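You operate a simulated robot arm through the tools that you are given. There is no shell and no other tool. Be economical: measure what you need, move in short steps, check, and stop when the job is done.

You run a simulated two-armed robot. Do the job below in one go: nothing can be reset, and whatever is moved stays where it is left.

JOB
Swap the open floor loop for the two biggest, then reset the meter.
Fine: biggest by the loop card; three lever turns in all; one press of the meter reset button; the other loops stay shut.

The check looks at the end state, three seconds after you hand in, the way a careful person would. Anything else that was tipped, shoved, dropped, spilled or broken makes it a failure.

ROBOT AND FRAMES
Two 7-joint arms with fingered hands on one trunk, on a base that drives. Base frame: it is fixed to the floor where the robot stands at the start and does not move with it; the origin is under the middle of the robot, x ahead of it, y to its left, z up. Readings come in m, rad, newtons and seconds.
The left shoulder is at the start at [0.07, 0.162, 1.186], the right one opposite. With the tool pointing down near the work surface each hand reaches from about 0.1 to 0.62 m from the robot's upright axis, wherever it stands, measured 20 degrees to its own side. Places, roughly: floor pump switch [0.5, 0.3, 0.9]; loop card [1.5, -3.3, 0]; loop five lever [0.8, -0.4, 0.5]; loop four lever [0.7, -0.2, 0.5]; loop one lever [0.6, 0, 0.5]; loop three lever [0.7, -0.2, 0.5]; loop two lever [0.6, -0.1, 0.5]; meter reset button [1.2, -0.7, 1.2]. Payload 4 kg a hand.
The tool frame of a hand sits at the grasp point between the pads (the TCP): z along the fingers, y along the line on which they close. The tips reach 0.026 m beyond it. Largest opening 0.132 m; the body of the gripper starts 0.073 m behind the TCP. The gripper is a hand of 4 fingers: y runs from the thumb to the fingers, the wrist lies at [0, 0, -0.224] in the tool frame, and closing takes about 1.5 s.
Orientation is that of the tool frame in the base frame, as a unit quaternion [x, y, z, w]. With the fingers straight down and closing along the base's y, the tool's x points along the base's -x, its y along +y and its z along -z.

CONTROLS
- The arms move only by the tool apply_moves. It takes "left_commands", "right_commands" or both (then of equal length, played together; a hand with none holds still); each is a list of rows, each an object (a shift or turn left out is 0, a gripper value left out holds the last) with "xyz": the shift along the base's x, y, z in m, a list of three; "rot": the turn, a rotation vector about the base's x, y, z in rad, a list of three. In form: [{"xyz": [tx, ty, tz], "rot": [ax, ay, az]}, ...]. A call has 1 to 20 rows; each row is the pose to reach, as a shift and turn from the pose commanded when the call began. "left_jaw" and "right_jaw" are, for a hand that has rows, the opening in per cent of the stroke, from 0 (shut) to 100 (fully open), set as the call begins (left out, the last holds). A row lasts 0.2 s, in which the tool goes at most 0.05 m and 0.15 rad; a call with a longer step from one row to the next is refused whole, and so is a gripper value outside its range. A pose out of reach is approached as far as the arm can. The call stops where the force on the tool passes 70 N (or 10 N more than at its start, if that is more) or the arm is blocked; 0.2 s more then pass. Each finger travels about 0.045 m/s and halts on what it meets, pressing with about 31 N; the grip force reading is that of the motor and also rises with nothing between the fingers. The clock runs only during rows and for 0.2 s after the last one: add rows that repeat a pose to give the fingers time. The reply holds the time, the measured pose of the TCP, the force on the tool along the base axes, the opening and the grip force, in the units named above and with some noise, with the torque about the TCP (base axes, N m) and any sound that the robot's microphone picked up.
- Cameras (640 x 400 px; columns grow to the right, rows downward): "scene" is now at [0.1145, 0.0131, 1.3767]; the picture's right is [0.19, -0.98, -0.00], its down [-0.86, -0.17, -0.48] and it looks along [0.47, 0.09, -0.88] (base axes); focal length 265 px, centre (320, 200). "left" rides on the left gripper at [-0.073, 0.006, -0.094] in its tool frame; the picture's right is [-0.08, -1.00, 0.00], its down [0.78, -0.06, -0.62] and it looks along [0.61, -0.05, 0.79] (tool axes); focal length 230 px, centre (320, 200). "right" rides on the right gripper at [0.073, 0.006, -0.094] in its tool frame; the picture's right is [-0.08, 1.00, 0.00], its down [-0.78, -0.06, -0.62] and it looks along [-0.61, -0.05, 0.79] (tool axes); focal length 230 px, centre (320, 200). There is no depth. A picture from a camera that has moved, and an enlarged one, comes with that camera's place and axes in the base frame and with its lens.
- get_image(camera): a new picture of that camera. It takes no simulated time.
- raise_lower(by): slides the trunk up (or, below 0, down) by that many m; the arms and the scene camera ride with it, the base frame stays. It gives what a move gives, with no picture.
- roll_base(legs): drives the robot by 1 to 6 legs, each [ahead, left, turn to the left] in m, m and rad, along the robot's own axes; the way and the turn of a leg run together, so that a leg with both is an arc; at most 1.5 m and 3.142 rad a leg. The arms and the cameras ride along, it lands a little off, and it stops where it bumps. It gives what a move gives.
- set_fingers(finger1, finger2, finger3, thumb_bend, hand): sets how far each is bent, from 0 (flat) to 1 (curled in); at 0.3 the hand is open as for a grip, at 0.7 the pads meet at the TCP. One left out holds its place. A second passes; each finger stops where it meets its share of the squeeze, and holds until it gets a number again. A gripper value or a shape takes the hand back. It gives what a move gives, with no picture; readings hold the bend of each and the force on the fingers (four entries, about 0 where the hand has none), thumb and palm.
- preshape(shape, hand): the hand has 4 fingers and takes this shape, open, in about a second: jaw (thumb against the fingers, like two jaws); tri (thumb and two fingers); tip (a fingertip pinch); poke (one finger out to press); point (the index stretched); flat (the hand flat); cup (the hand cupped); fist (a fist). The gripper value then closes the fingers along that shape, each until it touches; the sizes above hold for jaw. It gives what a move gives, with no picture.
- aim_head(pan, tilt): turns the head with the scene camera to pan (to the left, within 1.501 rad either way) and tilt (down, from -0.506 to 1.204), counted from straight ahead of the robot. It gives what a move gives.
- close_up(camera, box): a new picture of the part [left, top, right, bottom] of that camera's present view, enlarged. It takes no simulated time.
- job_done(): hands the job in; it is judged then, once.

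Go step by step. Nothing tells you exact positions but the pictures and the camera data: compare them with the known pose of the tool, close in by small moves and look again before you grip or let go. The budget is 120 turns and 100 pictures, counting those below and the enlarged ones. Unless the task says otherwise, let go and move clear before handing in, and close with one line.

The tools are called after "Emit:" by a JSON object that holds its "op" and its "data". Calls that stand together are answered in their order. apply_moves: Moves the arms, as the interface text tells. Its arguments: {"type":"object","properties":{"left_commands":{"type":"array"},"left_jaw":{"type":"number"},"right_commands":{"type":"array"},"right_jaw":{"type":"number"}},"required":[]} The other tools are called the same way: raise_lower (by) slides the trunk up or down; preshape (shape, hand) gives the hand a shape; set_fingers (finger1, finger2, finger3, thumb_bend, hand) moves the fingers one by one; roll_base (legs) drives the base; aim_head (pan, tilt) turns the head that bears the scene camera; get_image (camera) takes a picture; close_up (camera, box) takes an enlarged picture of a part of a camera's view; job_done () hands the job in.

At the start:

```text
time_s: 0.0
left_eef_pos: [0.3306, 0.0577, 0.7381]
left_tool_rot: [0.0, 1.0, -0.001, 0.0]
left_wrist_force: [-0.5, -0.5, -0.1]
left_wrist_torque: [0.01, 0.01, -0.01]
left_finger_gap: 0.1321
left_grasp_force: 0.2
left_shape: jaw
left_bend: [0.3, 0.3, 0.3, 0.3]
left_finger forces: [0.0, 0.0, 0.0, 0.0, 0.0, 0.0]
right_eef_pos: [0.3983, -0.3309, 0.7142]
right_tool_rot: [0.001, 1.0, 0.001, 0.0]
right_wrist_force: [0.0, -0.1, -0.1]
right_wrist_torque: [-0.01, 0.01, -0.02]
right_finger_gap: 0.1318
right_grasp_force: 0.1
right_shape: jaw
right_bend: [0.3, 0.3, 0.3, 0.3]
right_finger forces: [0.0, 0.0, 0.0, 0.0, 0.0, 0.1]
trunk travel left (down, up): [-0.665, 0.275]
robot x, y, heading: [0.0012, -0.0016, -0.002]
head pan, tilt: [0.194, 1.066]
```

scene: 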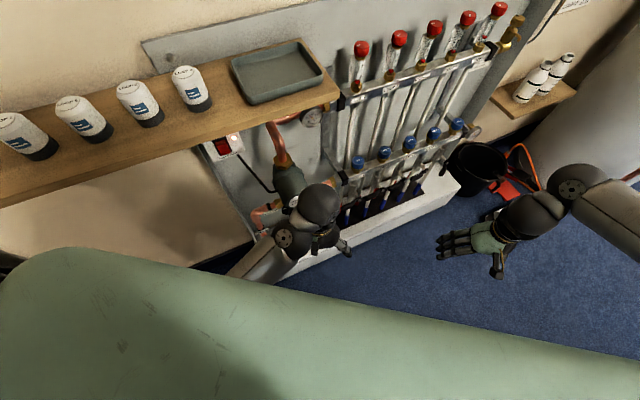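
right: 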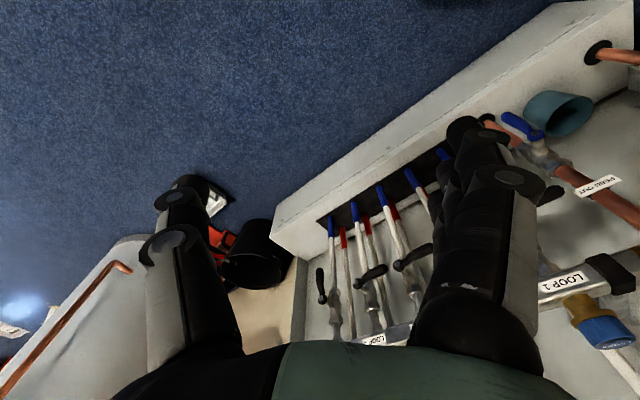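
left: 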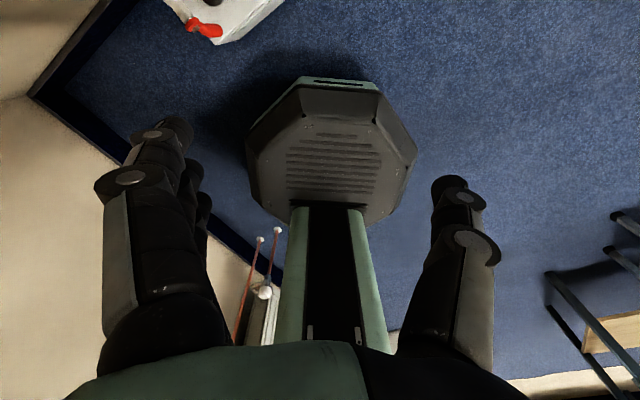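

I see a heating manifold ahead with five loops and levers below. I'll look at it and to the right, where the loop card should be.

Emit:
{"op": "aim_head", "data": {"pan": -0.4, "tilt": 0.7}}

Emit:
{"op": "get_image", "data": {"camera": "scene"}}

Emit:
{"op": "aim_head", "data": {"pan": -1.15, "tilt": 0.4}}

Emit:
{"op": "get_image", "data": {"camera": "scene"}}

```text
time_s: 1.0
left_eef_pos: [0.3314, 0.057, 0.7391]
left_tool_rot: [0.0, 1.0, 0.0, 0.0]
left_wrist_force: [-0.2, -0.7, 1.3]
left_wrist_torque: [0.02, -0.03, -0.01]
left_finger_gap: 0.132
left_grasp_force: 0.1
left_shape: jaw
left_bend: [0.3, 0.3, 0.3, 0.3]
left_finger forces: [0.0, 0.0, 0.0, 0.0, 0.0, 0.0]
right_eef_pos: [0.3986, -0.3308, 0.7134]
right_tool_rot: [0.001, 1.0, 0.0, 0.0]
right_wrist_force: [0.1, -0.2, 0.1]
right_wrist_torque: [0.01, 0.0, 0.06]
right_finger_gap: 0.1317
right_grasp_force: 0.0
right_shape: jaw
right_bend: [0.3, 0.3, 0.3, 0.3]
right_finger forces: [0.0, 0.1, 0.1, 0.1, 0.1, 0.0]
trunk travel left (down, up): [-0.665, 0.275]
robot x, y, heading: [-0.0063, 0.0008, -0.001]
head pan, tilt: [-0.4, 0.7]
```

```text
96 pictures are left
camera scene: at [0.1287, -0.0325, 1.4046], right [-0.39, -0.92, 0.0], down [-0.59, 0.25, -0.76], along [0.7, -0.3, -0.64], focal length 265 px, centre (320, 200)
```

scene: 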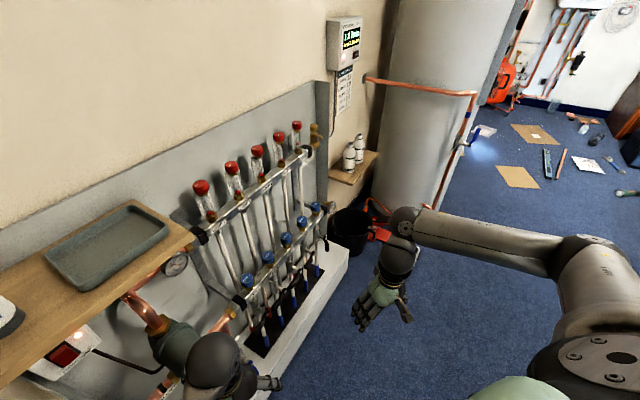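

```text
time_s: 2.1
left_eef_pos: [0.33, 0.0563, 0.7378]
left_tool_rot: [-0.001, 1.0, 0.0, 0.0]
left_wrist_force: [0.4, -0.4, 0.7]
left_wrist_torque: [-0.03, 0.02, 0.0]
left_finger_gap: 0.1315
left_grasp_force: 0.1
left_shape: jaw
left_bend: [0.3, 0.3, 0.3, 0.3]
left_finger forces: [0.0, 0.0, 0.0, 0.1, 0.1, 0.0]
right_eef_pos: [0.3983, -0.3317, 0.714]
right_tool_rot: [0.0, 1.0, 0.0, 0.0]
right_wrist_force: [-0.3, 0.5, 0.0]
right_wrist_torque: [0.0, -0.04, 0.0]
right_finger_gap: 0.1321
right_grasp_force: 0.2
right_shape: jaw
right_bend: [0.3, 0.3, 0.3, 0.3]
right_finger forces: [0.0, 0.1, 0.1, 0.0, 0.1, 0.1]
trunk travel left (down, up): [-0.665, 0.275]
robot x, y, heading: [0.0006, -0.0015, 0.006]
head pan, tilt: [-1.15, 0.4]
```

```text
95 pictures are left
camera scene: at [0.0883, -0.084, 1.4314], right [-0.91, -0.41, 0.0], down [-0.16, 0.36, -0.92], along [0.38, -0.84, -0.39], focal length 265 px, centre (320, 200)
```

scene: 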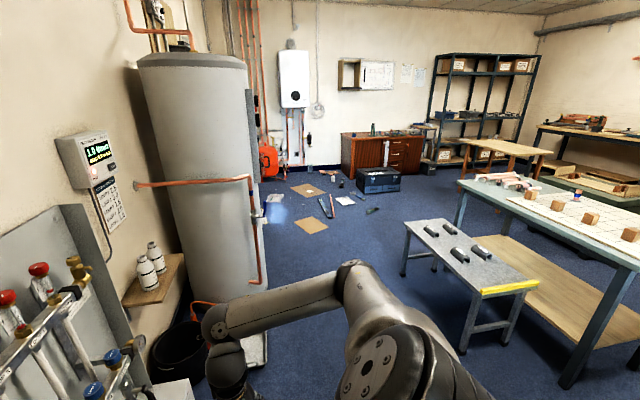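

Loose sheets lie on the far floor, and there's a card below the meter. Enlarging both.

Emit:
{"op": "close_up", "data": {"camera": "scene", "box": [250, 160, 410, 260]}}

Emit:
{"op": "close_up", "data": {"camera": "scene", "box": [40, 120, 168, 200]}}

```text
4.00 times, centred on (330, 210) of scene
camera zoom: at [0.0883, -0.084, 1.4314], right [-0.91, -0.41, 0.0], down [-0.16, 0.36, -0.92], along [0.38, -0.84, -0.39], focal length 1061 px, centre (280, 160)
```

zoom: 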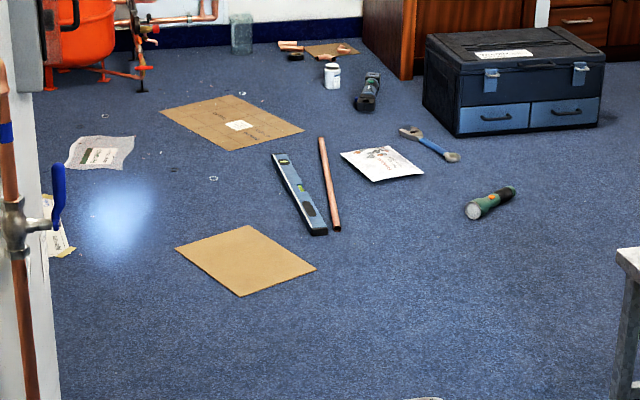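

```text
5.00 times, centred on (104, 160) of scene
camera zoom: at [0.0883, -0.084, 1.4314], right [-0.91, -0.41, 0.0], down [-0.16, 0.36, -0.92], along [0.38, -0.84, -0.39], focal length 1326 px, centre (1400, 400)
```

zoom: 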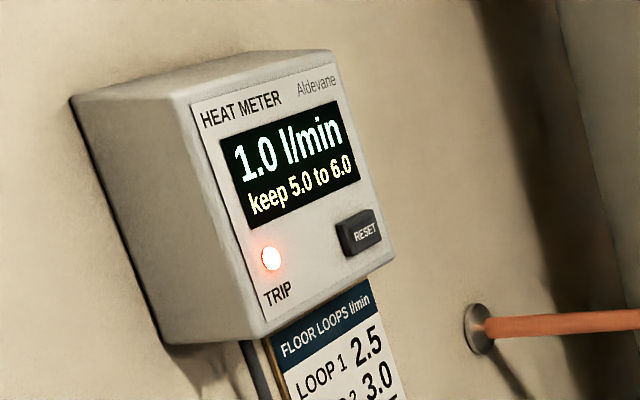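

Emit:
{"op": "close_up", "data": {"camera": "scene", "box": [84, 168, 148, 240]}}

Emit:
{"op": "close_up", "data": {"camera": "scene", "box": [330, 190, 362, 210]}}

```text
5.56 times, centred on (116, 204) of scene
camera zoom: at [0.0883, -0.084, 1.4314], right [-0.91, -0.41, 0.0], down [-0.16, 0.36, -0.92], along [0.38, -0.84, -0.39], focal length 1473 px, centre (1453, 178)
```

zoom: 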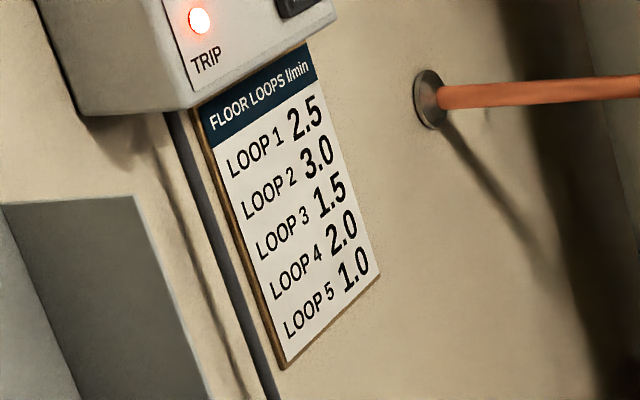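

```text
16.00 times, centred on (346, 200) of scene
camera zoom: at [0.0883, -0.084, 1.4314], right [-0.91, -0.41, 0.0], down [-0.16, 0.36, -0.92], along [0.38, -0.84, -0.39], focal length 4242 px, centre (-96, 200)
```

zoom: 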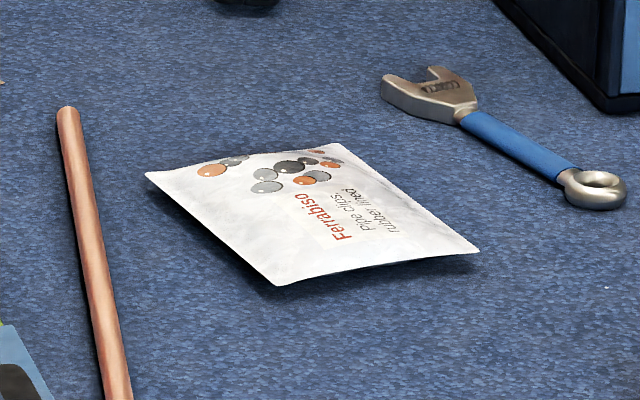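

Emit:
{"op": "close_up", "data": {"camera": "scene", "box": [288, 182, 328, 200]}}

Emit:
{"op": "close_up", "data": {"camera": "scene", "box": [258, 190, 290, 226]}}

```text
16.00 times, centred on (308, 191) of scene
camera zoom: at [0.0883, -0.084, 1.4314], right [-0.91, -0.41, 0.0], down [-0.16, 0.36, -0.92], along [0.38, -0.84, -0.39], focal length 4242 px, centre (512, 344)
```

zoom: 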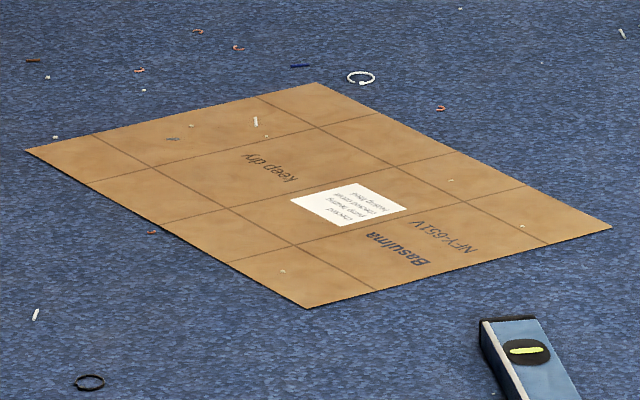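

```text
11.11 times, centred on (274, 208) of scene
camera zoom: at [0.0883, -0.084, 1.4314], right [-0.91, -0.41, 0.0], down [-0.16, 0.36, -0.92], along [0.38, -0.84, -0.39], focal length 2946 px, centre (831, 111)
```

zoom: 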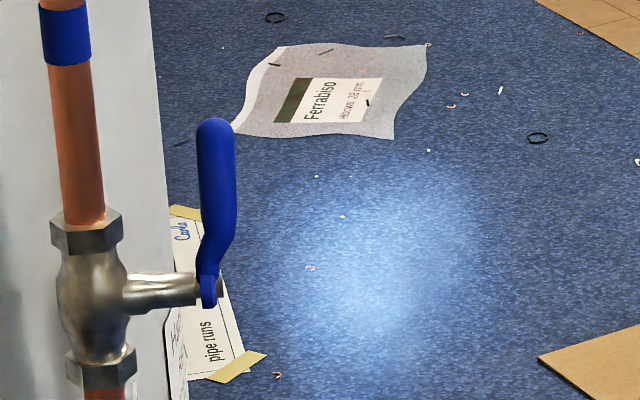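

The card by the meter lists flows, but the place list puts the loop card on the floor farther off. I'll move a little right to see past the tank.

Emit:
{"op": "roll_base", "data": {"legs": [[-0.1, 0, 0], [0, -0.45, 0]]}}

Emit:
{"op": "get_image", "data": {"camera": "scene"}}

```text
time_s: 5.6
left_eef_pos: [0.2318, -0.3963, 0.7378]
left_tool_rot: [0.002, 1.0, 0.0, 0.0]
left_wrist_force: [0.1, 0.2, 0.1]
left_wrist_torque: [0.0, 0.0, 0.0]
left_finger_gap: 0.1318
left_grasp_force: 0.1
left_shape: jaw
left_bend: [0.3, 0.3, 0.3, 0.3]
left_finger forces: [0.0, 0.0, 0.1, 0.0, 0.0, 0.0]
right_eef_pos: [0.2974, -0.7845, 0.7142]
right_tool_rot: [0.002, 1.0, 0.0, 0.001]
right_wrist_force: [0.9, -0.9, 0.3]
right_wrist_torque: [-0.01, -0.03, -0.02]
right_finger_gap: 0.1318
right_grasp_force: 0.1
right_shape: jaw
right_bend: [0.3, 0.3, 0.3, 0.3]
right_finger forces: [0.0, 0.0, 0.0, 0.0, 0.1, 0.1]
trunk travel left (down, up): [-0.665, 0.275]
robot x, y, heading: [-0.0992, -0.4491, -0.001]
head pan, tilt: [-1.15, 0.4]
```

```text
88 pictures are left
camera scene: at [-0.0119, -0.537, 1.4314], right [-0.91, -0.4, 0.0], down [-0.16, 0.36, -0.92], along [0.37, -0.84, -0.39], focal length 265 px, centre (320, 200)
```

scene: 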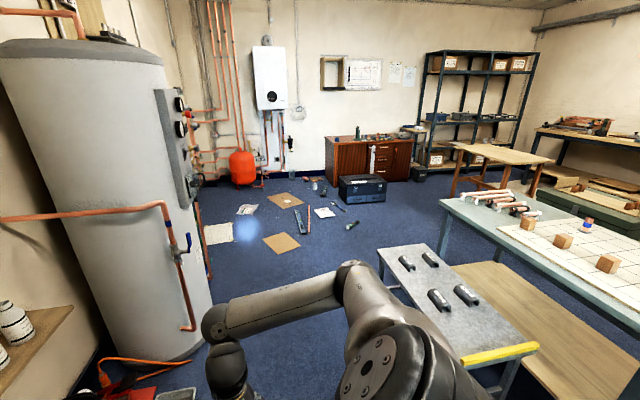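

Emit:
{"op": "close_up", "data": {"camera": "scene", "box": [195, 215, 240, 250]}}

Emit:
{"op": "close_up", "data": {"camera": "scene", "box": [340, 50, 420, 95]}}

Emit:
{"op": "close_up", "data": {"camera": "scene", "box": [235, 165, 395, 265]}}

Emit:
{"op": "close_up", "data": {"camera": "scene", "box": [70, 350, 198, 400]}}

```text
11.43 times, centred on (218, 232) of scene
camera zoom: at [-0.0119, -0.537, 1.4314], right [-0.91, -0.4, 0.0], down [-0.16, 0.36, -0.92], along [0.37, -0.84, -0.39], focal length 3030 px, centre (1491, -171)
```

zoom: 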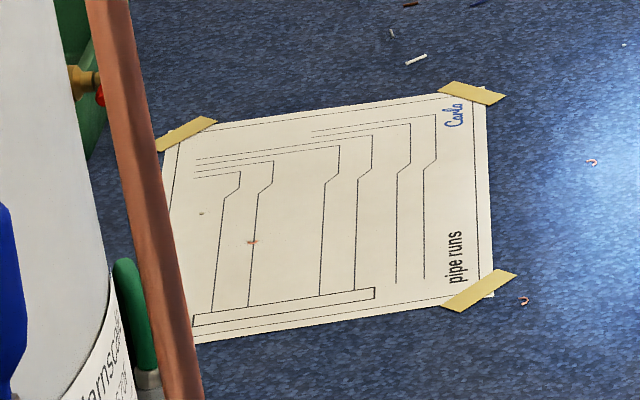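

```text
8.00 times, centred on (380, 72) of scene
camera zoom: at [-0.0119, -0.537, 1.4314], right [-0.91, -0.4, 0.0], down [-0.16, 0.36, -0.92], along [0.37, -0.84, -0.39], focal length 2121 px, centre (-160, 1220)
```

zoom: 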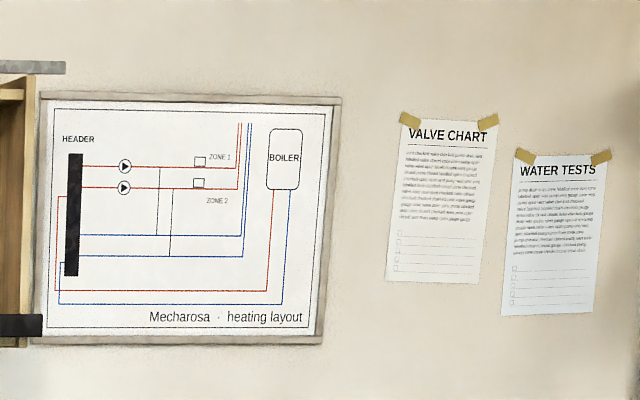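

```text
4.00 times, centred on (315, 215) of scene
camera zoom: at [-0.0119, -0.537, 1.4314], right [-0.91, -0.4, 0.0], down [-0.16, 0.36, -0.92], along [0.37, -0.84, -0.39], focal length 1061 px, centre (340, 140)
```

zoom: 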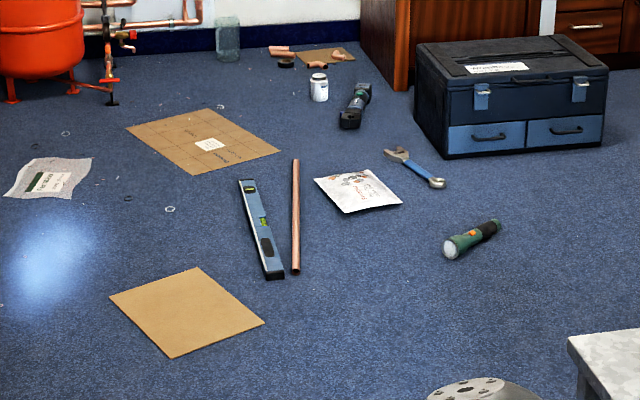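

```text
5.00 times, centred on (134, 375) of scene
camera zoom: at [-0.0119, -0.537, 1.4314], right [-0.91, -0.4, 0.0], down [-0.16, 0.36, -0.92], along [0.37, -0.84, -0.39], focal length 1326 px, centre (1250, -675)
```

zoom: 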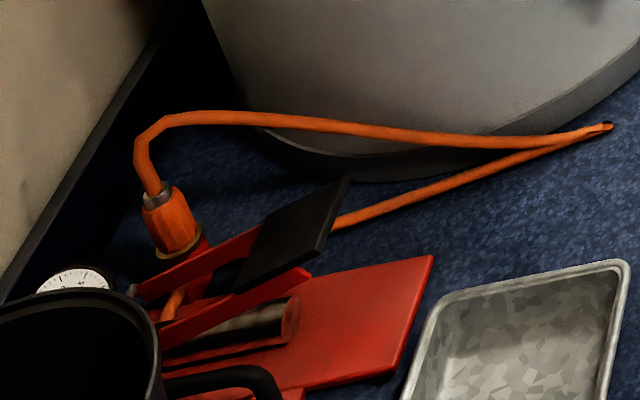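

Emit:
{"op": "close_up", "data": {"camera": "scene", "box": [264, 190, 308, 210]}}

Emit:
{"op": "close_up", "data": {"camera": "scene", "box": [281, 197, 293, 205]}}

```text
14.55 times, centred on (286, 200) of scene
camera zoom: at [-0.0119, -0.537, 1.4314], right [-0.91, -0.4, 0.0], down [-0.16, 0.36, -0.92], along [0.37, -0.84, -0.39], focal length 3857 px, centre (814, 200)
```

zoom: 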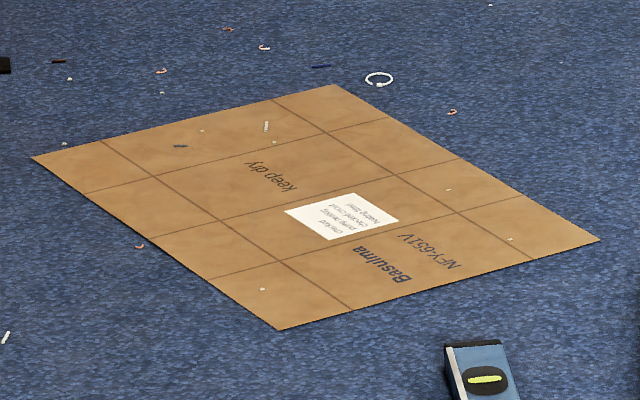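

```text
16.00 times, centred on (287, 201) of scene
camera zoom: at [-0.0119, -0.537, 1.4314], right [-0.91, -0.4, 0.0], down [-0.16, 0.36, -0.92], along [0.37, -0.84, -0.39], focal length 4242 px, centre (848, 184)
```

zoom: 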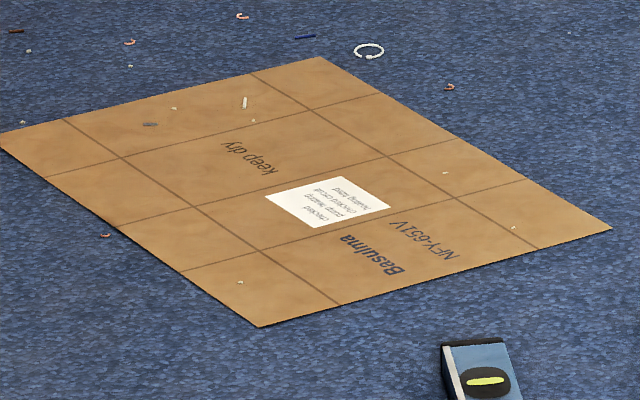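

No readable loop card yet. I'll drive nearer to look at the floor from a better angle.

Emit:
{"op": "roll_base", "data": {"legs": [[0, 0, -1.02], [0.72, 0, 0]]}}

Emit:
{"op": "raise_lower", "data": {"by": 0.27}}

Emit:
{"op": "aim_head", "data": {"pan": -0.1, "tilt": 0.6}}

Emit:
{"op": "get_image", "data": {"camera": "scene"}}

```text
time_s: 12.1
left_eef_pos: [0.5154, -1.3023, 0.7382]
left_tool_rot: [0.474, 0.88, -0.001, 0.0]
left_wrist_force: [-0.4, -0.5, 0.0]
left_wrist_torque: [-0.01, 0.0, 0.01]
left_finger_gap: 0.1321
left_grasp_force: 0.1
left_shape: jaw
left_bend: [0.3, 0.3, 0.3, 0.3]
left_finger forces: [0.1, 0.0, 0.0, 0.0, 0.1, 0.0]
right_eef_pos: [0.2295, -1.572, 0.7126]
right_tool_rot: [0.474, 0.881, 0.0, 0.0]
right_wrist_force: [1.0, -0.4, 0.0]
right_wrist_torque: [0.02, -0.01, 0.01]
right_finger_gap: 0.1318
right_grasp_force: 0.0
right_shape: jaw
right_bend: [0.3, 0.3, 0.3, 0.3]
right_finger forces: [0.0, 0.0, 0.0, 0.1, 0.0, 0.1]
trunk travel left (down, up): [-0.665, 0.275]
robot x, y, heading: [0.2849, -1.058, -0.988]
head pan, tilt: [-1.15, 0.4]
```

```text
time_s: 14.8
left_eef_pos: [0.5154, -1.3022, 1.0064]
left_tool_rot: [0.474, 0.881, 0.0, 0.0]
left_wrist_force: [-0.3, 0.7, 0.4]
left_wrist_torque: [0.02, 0.0, -0.01]
left_finger_gap: 0.132
left_grasp_force: 0.1
left_shape: jaw
left_bend: [0.3, 0.3, 0.3, 0.3]
left_finger forces: [0.1, 0.0, 0.0, 0.1, 0.0, 0.0]
right_eef_pos: [0.2296, -1.5723, 0.983]
right_tool_rot: [0.473, 0.881, 0.001, -0.001]
right_wrist_force: [-1.2, -0.8, 0.4]
right_wrist_torque: [-0.02, 0.02, -0.03]
right_finger_gap: 0.1318
right_grasp_force: 0.1
right_shape: jaw
right_bend: [0.3, 0.3, 0.3, 0.3]
right_finger forces: [0.0, 0.0, 0.0, 0.0, 0.0, 0.1]
trunk travel left (down, up): [-0.935, 0.005]
robot x, y, heading: [0.2881, -1.0638, -0.991]
head pan, tilt: [-1.15, 0.4]
```

```text
time_s: 16.1
left_eef_pos: [0.5157, -1.3017, 1.0086]
left_tool_rot: [0.475, 0.88, 0.0, 0.001]
left_wrist_force: [-1.2, -1.2, -0.3]
left_wrist_torque: [0.01, 0.01, -0.03]
left_finger_gap: 0.132
left_grasp_force: 0.0
left_shape: jaw
left_bend: [0.3, 0.3, 0.3, 0.3]
left_finger forces: [0.1, 0.0, 0.0, 0.0, 0.1, 0.1]
right_eef_pos: [0.2291, -1.5729, 0.9834]
right_tool_rot: [0.474, 0.88, 0.0, 0.0]
right_wrist_force: [-0.2, 0.7, 0.7]
right_wrist_torque: [0.04, -0.03, -0.01]
right_finger_gap: 0.1318
right_grasp_force: 0.0
right_shape: jaw
right_bend: [0.3, 0.3, 0.3, 0.3]
right_finger forces: [0.0, 0.0, 0.0, 0.0, 0.0, 0.1]
trunk travel left (down, up): [-0.935, 0.005]
robot x, y, heading: [0.2838, -1.058, -0.989]
head pan, tilt: [-0.099, 0.6]
```

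```text
81 pictures are left
camera scene: at [0.3549, -1.1774, 1.6832], right [-0.89, -0.46, 0.0], down [-0.26, 0.5, -0.83], along [0.38, -0.73, -0.56], focal length 265 px, centre (320, 200)
```

scene: 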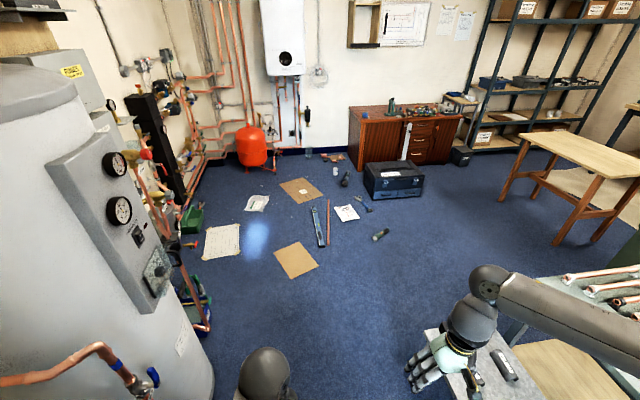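

Emit:
{"op": "close_up", "data": {"camera": "scene", "box": [270, 170, 366, 230]}}

Emit:
{"op": "close_up", "data": {"camera": "scene", "box": [195, 215, 335, 285]}}

Emit:
{"op": "close_up", "data": {"camera": "scene", "box": [240, 190, 272, 214]}}

```text
6.67 times, centred on (318, 200) of scene
camera zoom: at [0.3549, -1.1774, 1.6832], right [-0.89, -0.46, 0.0], down [-0.26, 0.5, -0.83], along [0.38, -0.73, -0.56], focal length 1768 px, centre (333, 200)
```

zoom: 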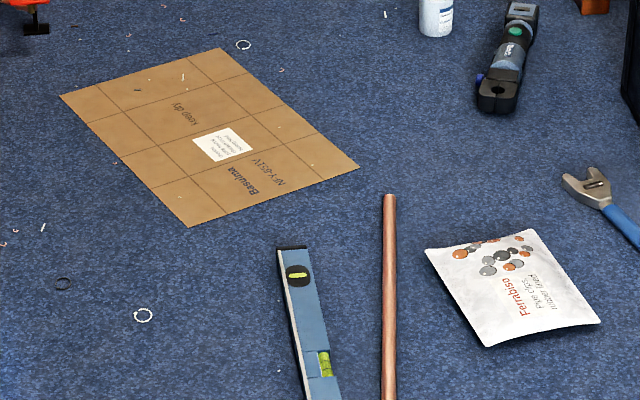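

```text
4.57 times, centred on (265, 250) of scene
camera zoom: at [0.3549, -1.1774, 1.6832], right [-0.89, -0.46, 0.0], down [-0.26, 0.5, -0.83], along [0.38, -0.73, -0.56], focal length 1212 px, centre (571, -29)
```

zoom: 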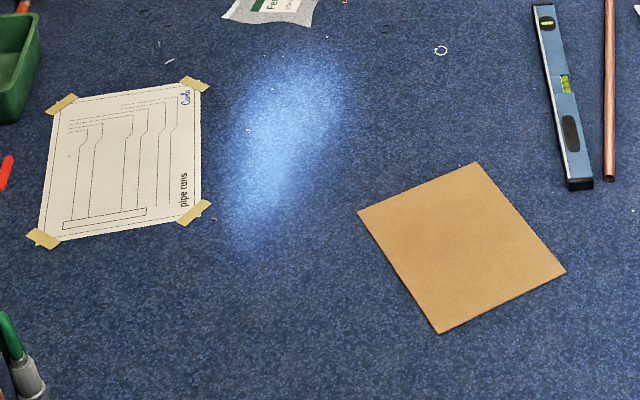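

```text
16.00 times, centred on (256, 202) of scene
camera zoom: at [0.3549, -1.1774, 1.6832], right [-0.89, -0.46, 0.0], down [-0.26, 0.5, -0.83], along [0.38, -0.73, -0.56], focal length 4242 px, centre (1344, 168)
```

zoom: 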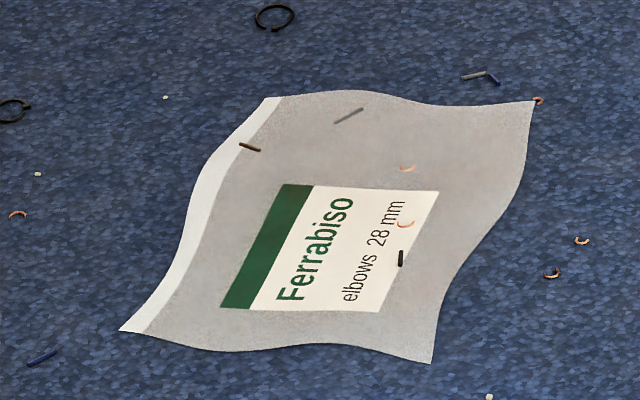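

The floor sheets are all packaging and a pipe drawing. The "FLOOR LOOPS" card under the meter is the only loop card: loops 1 (2.5) and 2 (3.0) are biggest, together 5.5, inside the meter's 5 to 6. The meter reads 1.0, so loop 5 is open. I'll go back to the manifold.

Emit:
{"op": "roll_base", "data": {"legs": [[-0.72, 0, 0], [0, 0, 1.45]]}}

Emit:
{"op": "raise_lower", "data": {"by": -0.27}}

Emit:
{"op": "aim_head", "data": {"pan": 0, "tilt": 0.75}}

Emit:
{"op": "get_image", "data": {"camera": "scene"}}

```text
time_s: 23.6
left_eef_pos: [0.168, -0.2577, 1.0091]
left_tool_rot: [-0.232, 0.973, 0.0, 0.0]
left_wrist_force: [0.1, 0.4, 0.9]
left_wrist_torque: [0.04, 0.04, 0.0]
left_finger_gap: 0.1318
left_grasp_force: 0.0
left_shape: jaw
left_bend: [0.3, 0.3, 0.3, 0.3]
left_finger forces: [0.0, 0.1, 0.0, 0.0, 0.1, 0.0]
right_eef_pos: [0.4029, -0.5735, 0.9832]
right_tool_rot: [-0.231, 0.973, 0.0, 0.0]
right_wrist_force: [0.6, -0.2, -0.1]
right_wrist_torque: [0.01, 0.03, 0.0]
right_finger_gap: 0.1319
right_grasp_force: 0.1
right_shape: jaw
right_bend: [0.3, 0.3, 0.3, 0.3]
right_finger forces: [0.1, 0.0, 0.0, 0.0, 0.0, 0.1]
trunk travel left (down, up): [-0.935, 0.005]
robot x, y, heading: [-0.0994, -0.4589, 0.468]
head pan, tilt: [-0.099, 0.6]
```

```text
time_s: 26.4
left_eef_pos: [0.1684, -0.2585, 0.7382]
left_tool_rot: [-0.232, 0.973, 0.0, 0.0]
left_wrist_force: [0.7, 1.0, -0.6]
left_wrist_torque: [-0.02, 0.0, 0.01]
left_finger_gap: 0.1318
left_grasp_force: 0.1
left_shape: jaw
left_bend: [0.3, 0.3, 0.3, 0.3]
left_finger forces: [0.0, 0.0, 0.0, 0.1, 0.0, 0.1]
right_eef_pos: [0.4038, -0.5726, 0.7143]
right_tool_rot: [-0.231, 0.973, 0.0, 0.0]
right_wrist_force: [0.0, 0.8, -1.2]
right_wrist_torque: [0.03, -0.01, -0.01]
right_finger_gap: 0.1318
right_grasp_force: 0.1
right_shape: jaw
right_bend: [0.3, 0.3, 0.3, 0.3]
right_finger forces: [0.0, 0.0, 0.0, 0.1, 0.0, 0.0]
trunk travel left (down, up): [-0.665, 0.275]
robot x, y, heading: [-0.104, -0.4604, 0.468]
head pan, tilt: [-0.099, 0.6]
```

```text
time_s: 27.1
left_eef_pos: [0.168, -0.2571, 0.7379]
left_tool_rot: [-0.232, 0.973, 0.0, -0.001]
left_wrist_force: [0.1, -0.2, 0.5]
left_wrist_torque: [0.05, -0.02, -0.01]
left_finger_gap: 0.1318
left_grasp_force: 0.2
left_shape: jaw
left_bend: [0.3, 0.3, 0.3, 0.3]
left_finger forces: [0.1, 0.0, 0.0, 0.0, 0.0, 0.0]
right_eef_pos: [0.4019, -0.5737, 0.7137]
right_tool_rot: [-0.232, 0.973, 0.0, 0.0]
right_wrist_force: [0.7, -0.3, -0.5]
right_wrist_torque: [-0.03, -0.04, -0.01]
right_finger_gap: 0.1316
right_grasp_force: 0.1
right_shape: jaw
right_bend: [0.3, 0.3, 0.3, 0.3]
right_finger forces: [0.1, 0.1, 0.0, 0.1, 0.1, 0.0]
trunk travel left (down, up): [-0.665, 0.275]
robot x, y, heading: [-0.1021, -0.4562, 0.469]
head pan, tilt: [0.0, 0.75]
```

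```text
77 pictures are left
camera scene: at [0.0177, -0.3971, 1.4004], right [0.45, -0.89, 0.0], down [-0.61, -0.31, -0.73], along [0.65, 0.33, -0.68], focal length 265 px, centre (320, 200)
```

scene: 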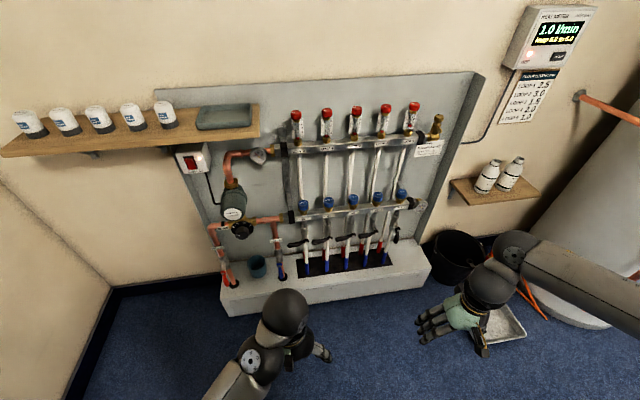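

Good frontal view. The lever states and the labels need a closer look.

Emit:
{"op": "close_up", "data": {"camera": "scene", "box": [270, 185, 430, 285]}}

Emit:
{"op": "close_up", "data": {"camera": "scene", "box": [275, 90, 455, 200]}}

Emit:
{"op": "close_up", "data": {"camera": "scene", "box": [285, 225, 349, 265]}}

Emit:
{"op": "close_up", "data": {"camera": "scene", "box": [345, 225, 409, 265]}}

```text
4.00 times, centred on (350, 235) of scene
camera zoom: at [0.0177, -0.3971, 1.4004], right [0.45, -0.89, 0.0], down [-0.61, -0.31, -0.73], along [0.65, 0.33, -0.68], focal length 1061 px, centre (200, 60)
```

zoom: 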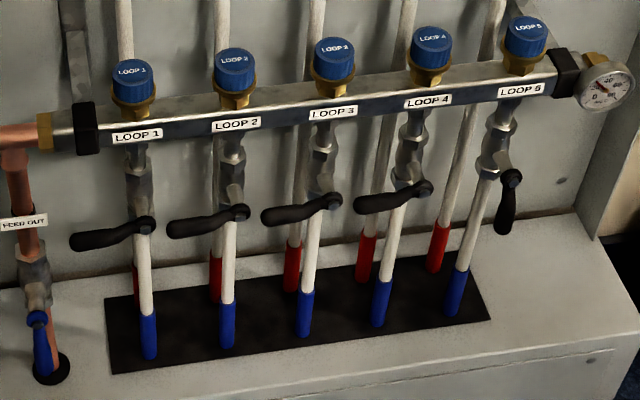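

```text
3.56 times, centred on (365, 145) of scene
camera zoom: at [0.0177, -0.3971, 1.4004], right [0.45, -0.89, 0.0], down [-0.61, -0.31, -0.73], along [0.65, 0.33, -0.68], focal length 943 px, centre (160, 396)
```

zoom: 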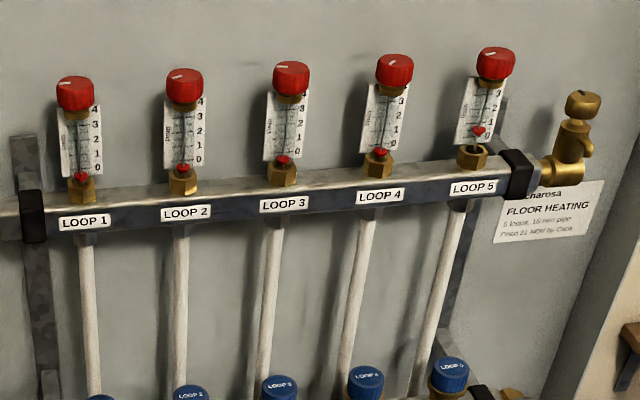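

```text
10.00 times, centred on (317, 245) of scene
camera zoom: at [0.0177, -0.3971, 1.4004], right [0.45, -0.89, 0.0], down [-0.61, -0.31, -0.73], along [0.65, 0.33, -0.68], focal length 2651 px, centre (350, -250)
```

zoom: 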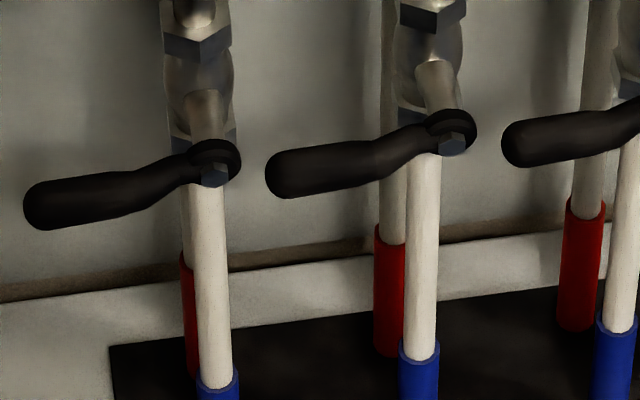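

```text
10.00 times, centred on (377, 245) of scene
camera zoom: at [0.0177, -0.3971, 1.4004], right [0.45, -0.89, 0.0], down [-0.61, -0.31, -0.73], along [0.65, 0.33, -0.68], focal length 2651 px, centre (-250, -250)
```

zoom: 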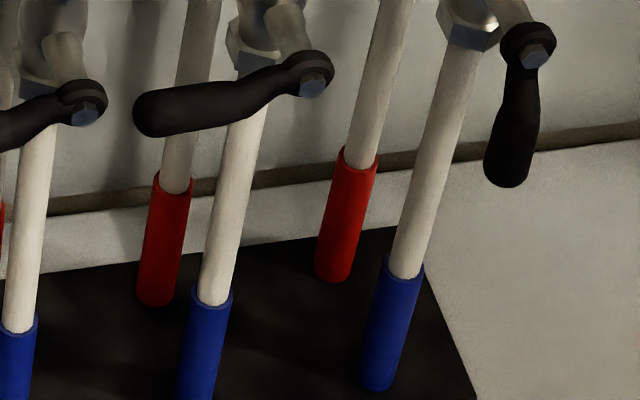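

Levers 1–4 point left (shut), and lever 5 points down (open). I'll square up to the wall, heading about 0.66, then lower the trunk for a second view to triangulate from.

Emit:
{"op": "roll_base", "data": {"legs": [[0, 0, 0.19], [0.12, -0.1, 0]]}}

Emit:
{"op": "raise_lower", "data": {"by": -0.35}}

Emit:
{"op": "get_image", "data": {"camera": "scene"}}

Emit:
{"op": "preshape", "data": {"shape": "poke", "hand": "right"}}

Emit:
{"op": "get_image", "data": {"camera": "right"}}

```text
time_s: 29.2
left_eef_pos: [0.2817, -0.215, 0.7377]
left_tool_rot: [-0.326, 0.945, 0.0, -0.001]
left_wrist_force: [-0.3, -0.3, 0.5]
left_wrist_torque: [-0.02, -0.03, 0.01]
left_finger_gap: 0.1318
left_grasp_force: 0.0
left_shape: jaw
left_bend: [0.3, 0.3, 0.3, 0.3]
left_finger forces: [0.1, 0.0, 0.1, 0.0, 0.0, 0.2]
right_eef_pos: [0.5732, -0.4802, 0.7134]
right_tool_rot: [-0.325, 0.946, 0.0, 0.0]
right_wrist_force: [0.0, -0.6, 0.0]
right_wrist_torque: [0.03, -0.02, 0.0]
right_finger_gap: 0.1321
right_grasp_force: 0.0
right_shape: jaw
right_bend: [0.3, 0.3, 0.3, 0.3]
right_finger forces: [0.0, 0.1, 0.0, 0.0, 0.0, 0.0]
trunk travel left (down, up): [-0.665, 0.275]
robot x, y, heading: [0.0577, -0.4653, 0.663]
head pan, tilt: [0.0, 0.75]
```

```text
time_s: 32.6
left_eef_pos: [0.2809, -0.217, 0.3875]
left_tool_rot: [-0.325, 0.946, 0.0, -0.001]
left_wrist_force: [0.1, -0.3, 0.7]
left_wrist_torque: [-0.03, -0.03, -0.03]
left_finger_gap: 0.1319
left_grasp_force: 0.0
left_shape: jaw
left_bend: [0.3, 0.3, 0.3, 0.3]
left_finger forces: [0.0, 0.0, 0.0, 0.1, 0.0, 0.0]
right_eef_pos: [0.5732, -0.4802, 0.3649]
right_tool_rot: [-0.325, 0.946, 0.0, 0.0]
right_wrist_force: [0.4, -0.3, 0.2]
right_wrist_torque: [0.01, 0.02, 0.0]
right_finger_gap: 0.1319
right_grasp_force: 0.0
right_shape: jaw
right_bend: [0.3, 0.3, 0.3, 0.3]
right_finger forces: [0.0, 0.0, 0.1, 0.0, 0.0, 0.0]
trunk travel left (down, up): [-0.315, 0.625]
robot x, y, heading: [0.057, -0.4657, 0.662]
head pan, tilt: [0.0, 0.75]
```

```text
72 pictures are left
camera scene: at [0.1608, -0.3815, 1.0504], right [0.62, -0.79, 0.0], down [-0.54, -0.42, -0.73], along [0.58, 0.45, -0.68], focal length 265 px, centre (320, 200)
```

scene: 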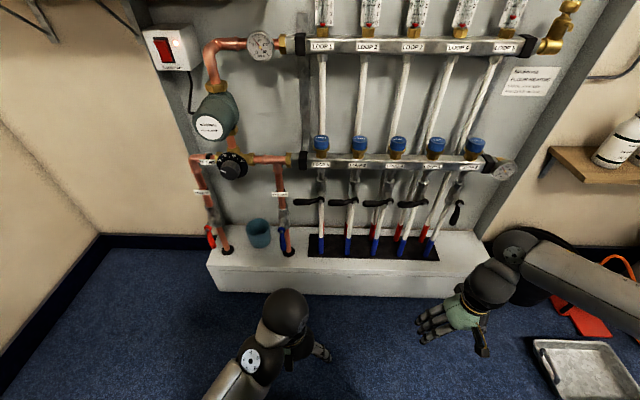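

```text
time_s: 33.5
left_eef_pos: [0.2802, -0.2162, 0.3887]
left_tool_rot: [-0.326, 0.945, 0.0, 0.0]
left_wrist_force: [-0.5, -0.4, 0.6]
left_wrist_torque: [-0.03, 0.0, -0.03]
left_finger_gap: 0.1319
left_grasp_force: 0.1
left_shape: jaw
left_bend: [0.3, 0.3, 0.3, 0.3]
left_finger forces: [0.0, 0.0, 0.0, 0.0, 0.0, 0.0]
right_eef_pos: [0.5749, -0.4794, 0.3644]
right_tool_rot: [-0.325, 0.946, 0.0, 0.0]
right_wrist_force: [0.6, 0.0, 0.4]
right_wrist_torque: [0.02, 0.01, 0.01]
right_finger_gap: 0.0
right_grasp_force: 0.2
right_shape: poke
right_bend: [1.0, 1.0, 1.0, 0.46]
right_finger forces: [0.0, 0.1, 0.2, 0.0, 0.0, 0.0]
trunk travel left (down, up): [-0.315, 0.625]
robot x, y, heading: [0.0557, -0.4637, 0.658]
head pan, tilt: [0.0, 0.75]
```

```text
71 pictures are left
camera right: at [0.5125, -0.5203, 0.4571], right [-0.55, 0.83, 0.0], down [0.66, 0.43, 0.62], along [0.51, 0.34, -0.79], focal length 230 px, centre (320, 200)
```

right: 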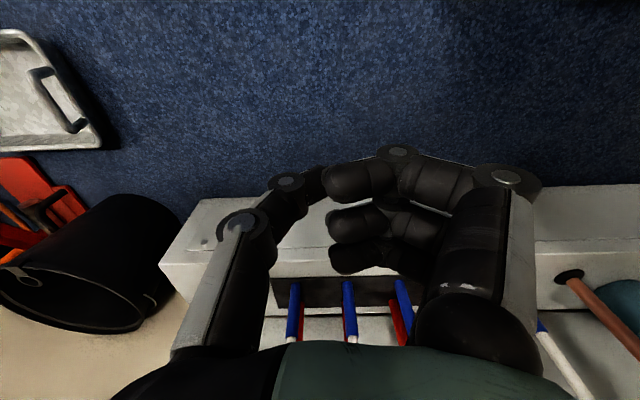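

Emit:
{"op": "close_up", "data": {"camera": "scene", "box": [290, 140, 490, 265]}}

Emit:
{"op": "set_fingers", "data": {"hand": "right", "finger1": 0.05, "finger2": 1, "finger3": 1, "thumb_bend": 1}}

Emit:
{"op": "get_image", "data": {"camera": "right"}}

```text
3.20 times, centred on (390, 202) of scene
camera zoom: at [0.1608, -0.3814, 1.0504], right [0.62, -0.79, 0.0], down [-0.54, -0.42, -0.73], along [0.58, 0.45, -0.68], focal length 848 px, centre (96, 192)
```

zoom: 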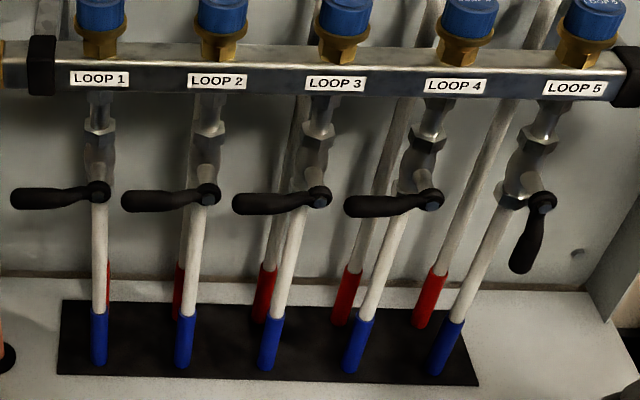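

```text
time_s: 34.5
left_eef_pos: [0.2813, -0.2168, 0.3881]
left_tool_rot: [-0.326, 0.945, 0.0, -0.001]
left_wrist_force: [0.2, 0.6, 0.1]
left_wrist_torque: [-0.03, 0.0, -0.01]
left_finger_gap: 0.1317
left_grasp_force: 0.1
left_shape: jaw
left_bend: [0.3, 0.3, 0.3, 0.3]
left_finger forces: [0.0, 0.0, 0.1, 0.0, 0.0, 0.0]
right_eef_pos: [0.5728, -0.4798, 0.3637]
right_tool_rot: [-0.325, 0.946, 0.0, 0.001]
right_wrist_force: [0.2, 0.1, -0.4]
right_wrist_torque: [0.01, 0.0, 0.0]
right_finger_gap: 0.0763
right_grasp_force: 0.2
right_shape: fingers
right_bend: [0.05, 1.0, 1.0, 0.85]
right_finger forces: [0.1, 0.0, 0.0, 0.0, 0.0, 0.0]
trunk travel left (down, up): [-0.315, 0.625]
robot x, y, heading: [0.0574, -0.4635, 0.665]
head pan, tilt: [0.0, 0.75]
```

```text
69 pictures are left
camera right: at [0.5125, -0.5203, 0.4571], right [-0.55, 0.83, 0.0], down [0.66, 0.43, 0.62], along [0.51, 0.34, -0.79], focal length 230 px, centre (320, 200)
```

right: 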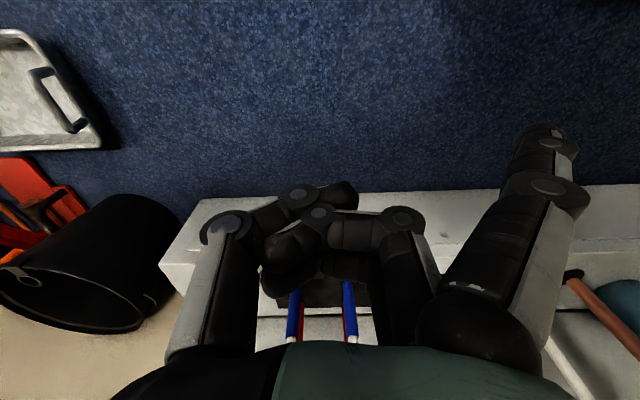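

Triangulated: hub 1 at about (0.595, -0.045, 0.53), hub 5 at about (0.845, -0.358, 0.53), spacing 0.10 m along (0.624, -0.781). I'll stretch finger 1 and point the right hand forward, still clear of the manifold.

Emit:
{"op": "set_fingers", "data": {"hand": "right", "finger1": 0.3, "finger2": 1, "finger3": 1, "thumb_bend": 1}}

Emit:
{"op": "apply_moves", "data": {"right_commands": [{"xyz": [0.003, 0.016, 0.02], "rot": [0.0805, -0.1033, 0]}, {"xyz": [0.006, 0.033, 0.04], "rot": [0.161, -0.2066, 0]}, {"xyz": [0.009, 0.049, 0.059], "rot": [0.2415, -0.3099, 0]}, {"xyz": [0.012, 0.065, 0.079], "rot": [0.322, -0.4132, 0]}, {"xyz": [0.015, 0.081, 0.098], "rot": [0.4025, -0.5165, 0]}, {"xyz": [0.018, 0.098, 0.118], "rot": [0.483, -0.6198, 0]}, {"xyz": [0.021, 0.114, 0.138], "rot": [0.5635, -0.7231, 0]}, {"xyz": [0.024, 0.13, 0.157], "rot": [0.644, -0.8264, 0]}, {"xyz": [0.027, 0.146, 0.177], "rot": [0.7245, -0.9297, 0]}, {"xyz": [0.03, 0.163, 0.197], "rot": [0.805, -1.033, 0]}, {"xyz": [0.033, 0.179, 0.216], "rot": [0.8855, -1.1363, 0]}, {"xyz": [0.036, 0.195, 0.236], "rot": [0.966, -1.2396, 0]}, {"xyz": [0.036, 0.195, 0.236], "rot": [0.966, -1.2396, 0]}]}}

Emit:
{"op": "get_image", "data": {"camera": "right"}}

Emit:
{"op": "get_image", "data": {"camera": "scene"}}

```text
time_s: 35.5
left_eef_pos: [0.2811, -0.2147, 0.3891]
left_tool_rot: [-0.326, 0.945, -0.001, 0.001]
left_wrist_force: [0.1, 0.0, -0.6]
left_wrist_torque: [-0.01, 0.01, 0.0]
left_finger_gap: 0.1317
left_grasp_force: 0.0
left_shape: jaw
left_bend: [0.3, 0.3, 0.3, 0.3]
left_finger forces: [0.0, 0.0, 0.1, 0.0, 0.0, 0.1]
right_eef_pos: [0.5728, -0.4796, 0.3631]
right_tool_rot: [-0.326, 0.945, 0.0, -0.001]
right_wrist_force: [0.3, 0.0, -0.8]
right_wrist_torque: [0.03, 0.0, 0.0]
right_finger_gap: 0.0561
right_grasp_force: 0.0
right_shape: fingers
right_bend: [0.3, 1.0, 1.0, 0.85]
right_finger forces: [0.0, 0.0, 0.1, 0.1, 0.0, 0.0]
trunk travel left (down, up): [-0.315, 0.625]
robot x, y, heading: [0.0574, -0.4649, 0.662]
head pan, tilt: [0.0, 0.75]
```

```text
time_s: 38.4
left_eef_pos: [0.2803, -0.2172, 0.3883]
left_tool_rot: [-0.327, 0.945, 0.0, 0.0]
left_wrist_force: [-0.3, -0.4, 0.2]
left_wrist_torque: [-0.03, 0.01, 0.02]
left_finger_gap: 0.1317
left_grasp_force: 0.1
left_shape: jaw
left_bend: [0.3, 0.3, 0.3, 0.3]
left_finger forces: [0.0, 0.1, 0.1, 0.1, 0.1, 0.0]
right_eef_pos: [0.6116, -0.2836, 0.5997]
right_tool_rot: [-0.23, 0.668, 0.23, 0.669]
right_wrist_force: [-0.2, -0.9, -0.1]
right_wrist_torque: [0.0, 0.0, 0.01]
right_finger_gap: 0.0557
right_grasp_force: 0.0
right_shape: fingers
right_bend: [0.3, 1.0, 1.0, 0.86]
right_finger forces: [0.1, 0.0, 0.1, 0.0, 0.1, 0.0]
trunk travel left (down, up): [-0.315, 0.625]
robot x, y, heading: [0.0536, -0.4617, 0.663]
head pan, tilt: [0.0, 0.75]
```

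```text
68 pictures are left
camera right: at [0.533, -0.3372, 0.5256], right [-0.61, 0.79, 0.08], down [-0.45, -0.43, 0.78], along [0.65, 0.45, 0.62], focal length 230 px, centre (320, 200)
```

right: 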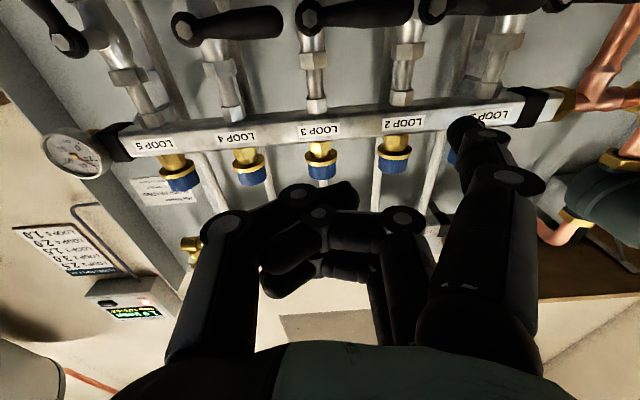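

```text
67 pictures are left
camera scene: at [0.1608, -0.3814, 1.0504], right [0.62, -0.79, 0.0], down [-0.54, -0.42, -0.73], along [0.58, 0.45, -0.68], focal length 265 px, centre (320, 200)
```

scene: 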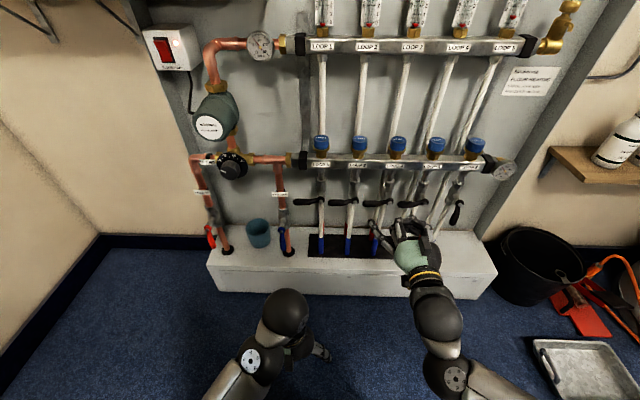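

The hand camera confirms hub height at about 0.525. I'll place the finger in front of and just above lever 1's grip.

Emit:
{"op": "apply_moves", "data": {"right_commands": [{"xyz": [-0.027, 0.034, -0.005]}, {"xyz": [-0.054, 0.067, -0.01]}, {"xyz": [-0.08, 0.1, -0.015]}, {"xyz": [-0.107, 0.134, -0.02]}, {"xyz": [-0.083, 0.153, -0.02]}, {"xyz": [-0.06, 0.172, -0.02]}, {"xyz": [-0.06, 0.172, -0.02]}]}}

Emit:
{"op": "get_image", "data": {"camera": "right"}}

Emit:
{"op": "close_up", "data": {"camera": "scene", "box": [270, 140, 430, 260]}}

```text
time_s: 40.0
left_eef_pos: [0.2808, -0.214, 0.3881]
left_tool_rot: [-0.325, 0.946, -0.001, 0.0]
left_wrist_force: [0.4, 0.0, 0.2]
left_wrist_torque: [0.0, 0.01, 0.0]
left_finger_gap: 0.1319
left_grasp_force: 0.1
left_shape: jaw
left_bend: [0.3, 0.3, 0.3, 0.3]
left_finger forces: [0.0, 0.1, 0.1, 0.0, 0.0, 0.0]
right_eef_pos: [0.5493, -0.1131, 0.5797]
right_tool_rot: [-0.23, 0.669, 0.229, 0.669]
right_wrist_force: [-0.3, 0.2, 0.3]
right_wrist_torque: [0.04, 0.0, -0.05]
right_finger_gap: 0.0554
right_grasp_force: 0.1
right_shape: fingers
right_bend: [0.3, 1.0, 1.0, 0.86]
right_finger forces: [0.0, 0.0, 0.1, 0.1, 0.1, 0.0]
trunk travel left (down, up): [-0.315, 0.625]
robot x, y, heading: [0.0515, -0.4635, 0.662]
head pan, tilt: [0.0, 0.75]
```

```text
66 pictures are left
camera right: at [0.4729, -0.1662, 0.5062], right [-0.61, 0.79, 0.08], down [-0.45, -0.43, 0.78], along [0.65, 0.45, 0.61], focal length 230 px, centre (320, 200)
```

right: 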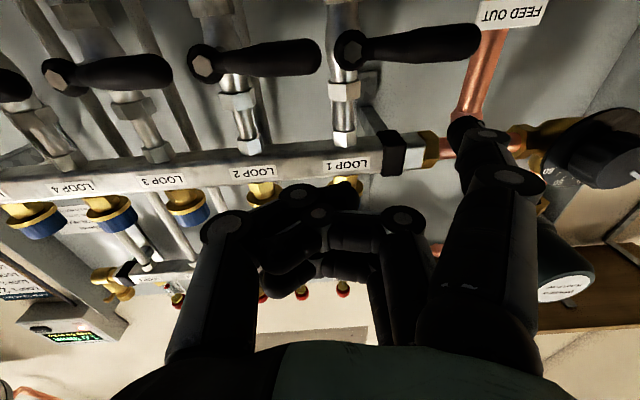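

```text
3.33 times, centred on (350, 200) of scene
camera zoom: at [0.1608, -0.3813, 1.0504], right [0.62, -0.79, 0.0], down [-0.54, -0.42, -0.73], along [0.58, 0.45, -0.68], focal length 884 px, centre (220, 200)
```

zoom: 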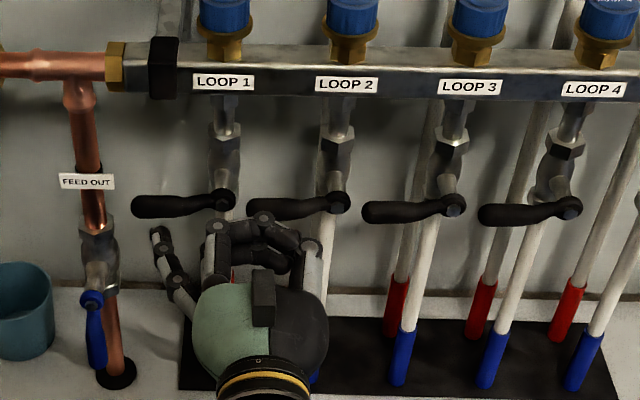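

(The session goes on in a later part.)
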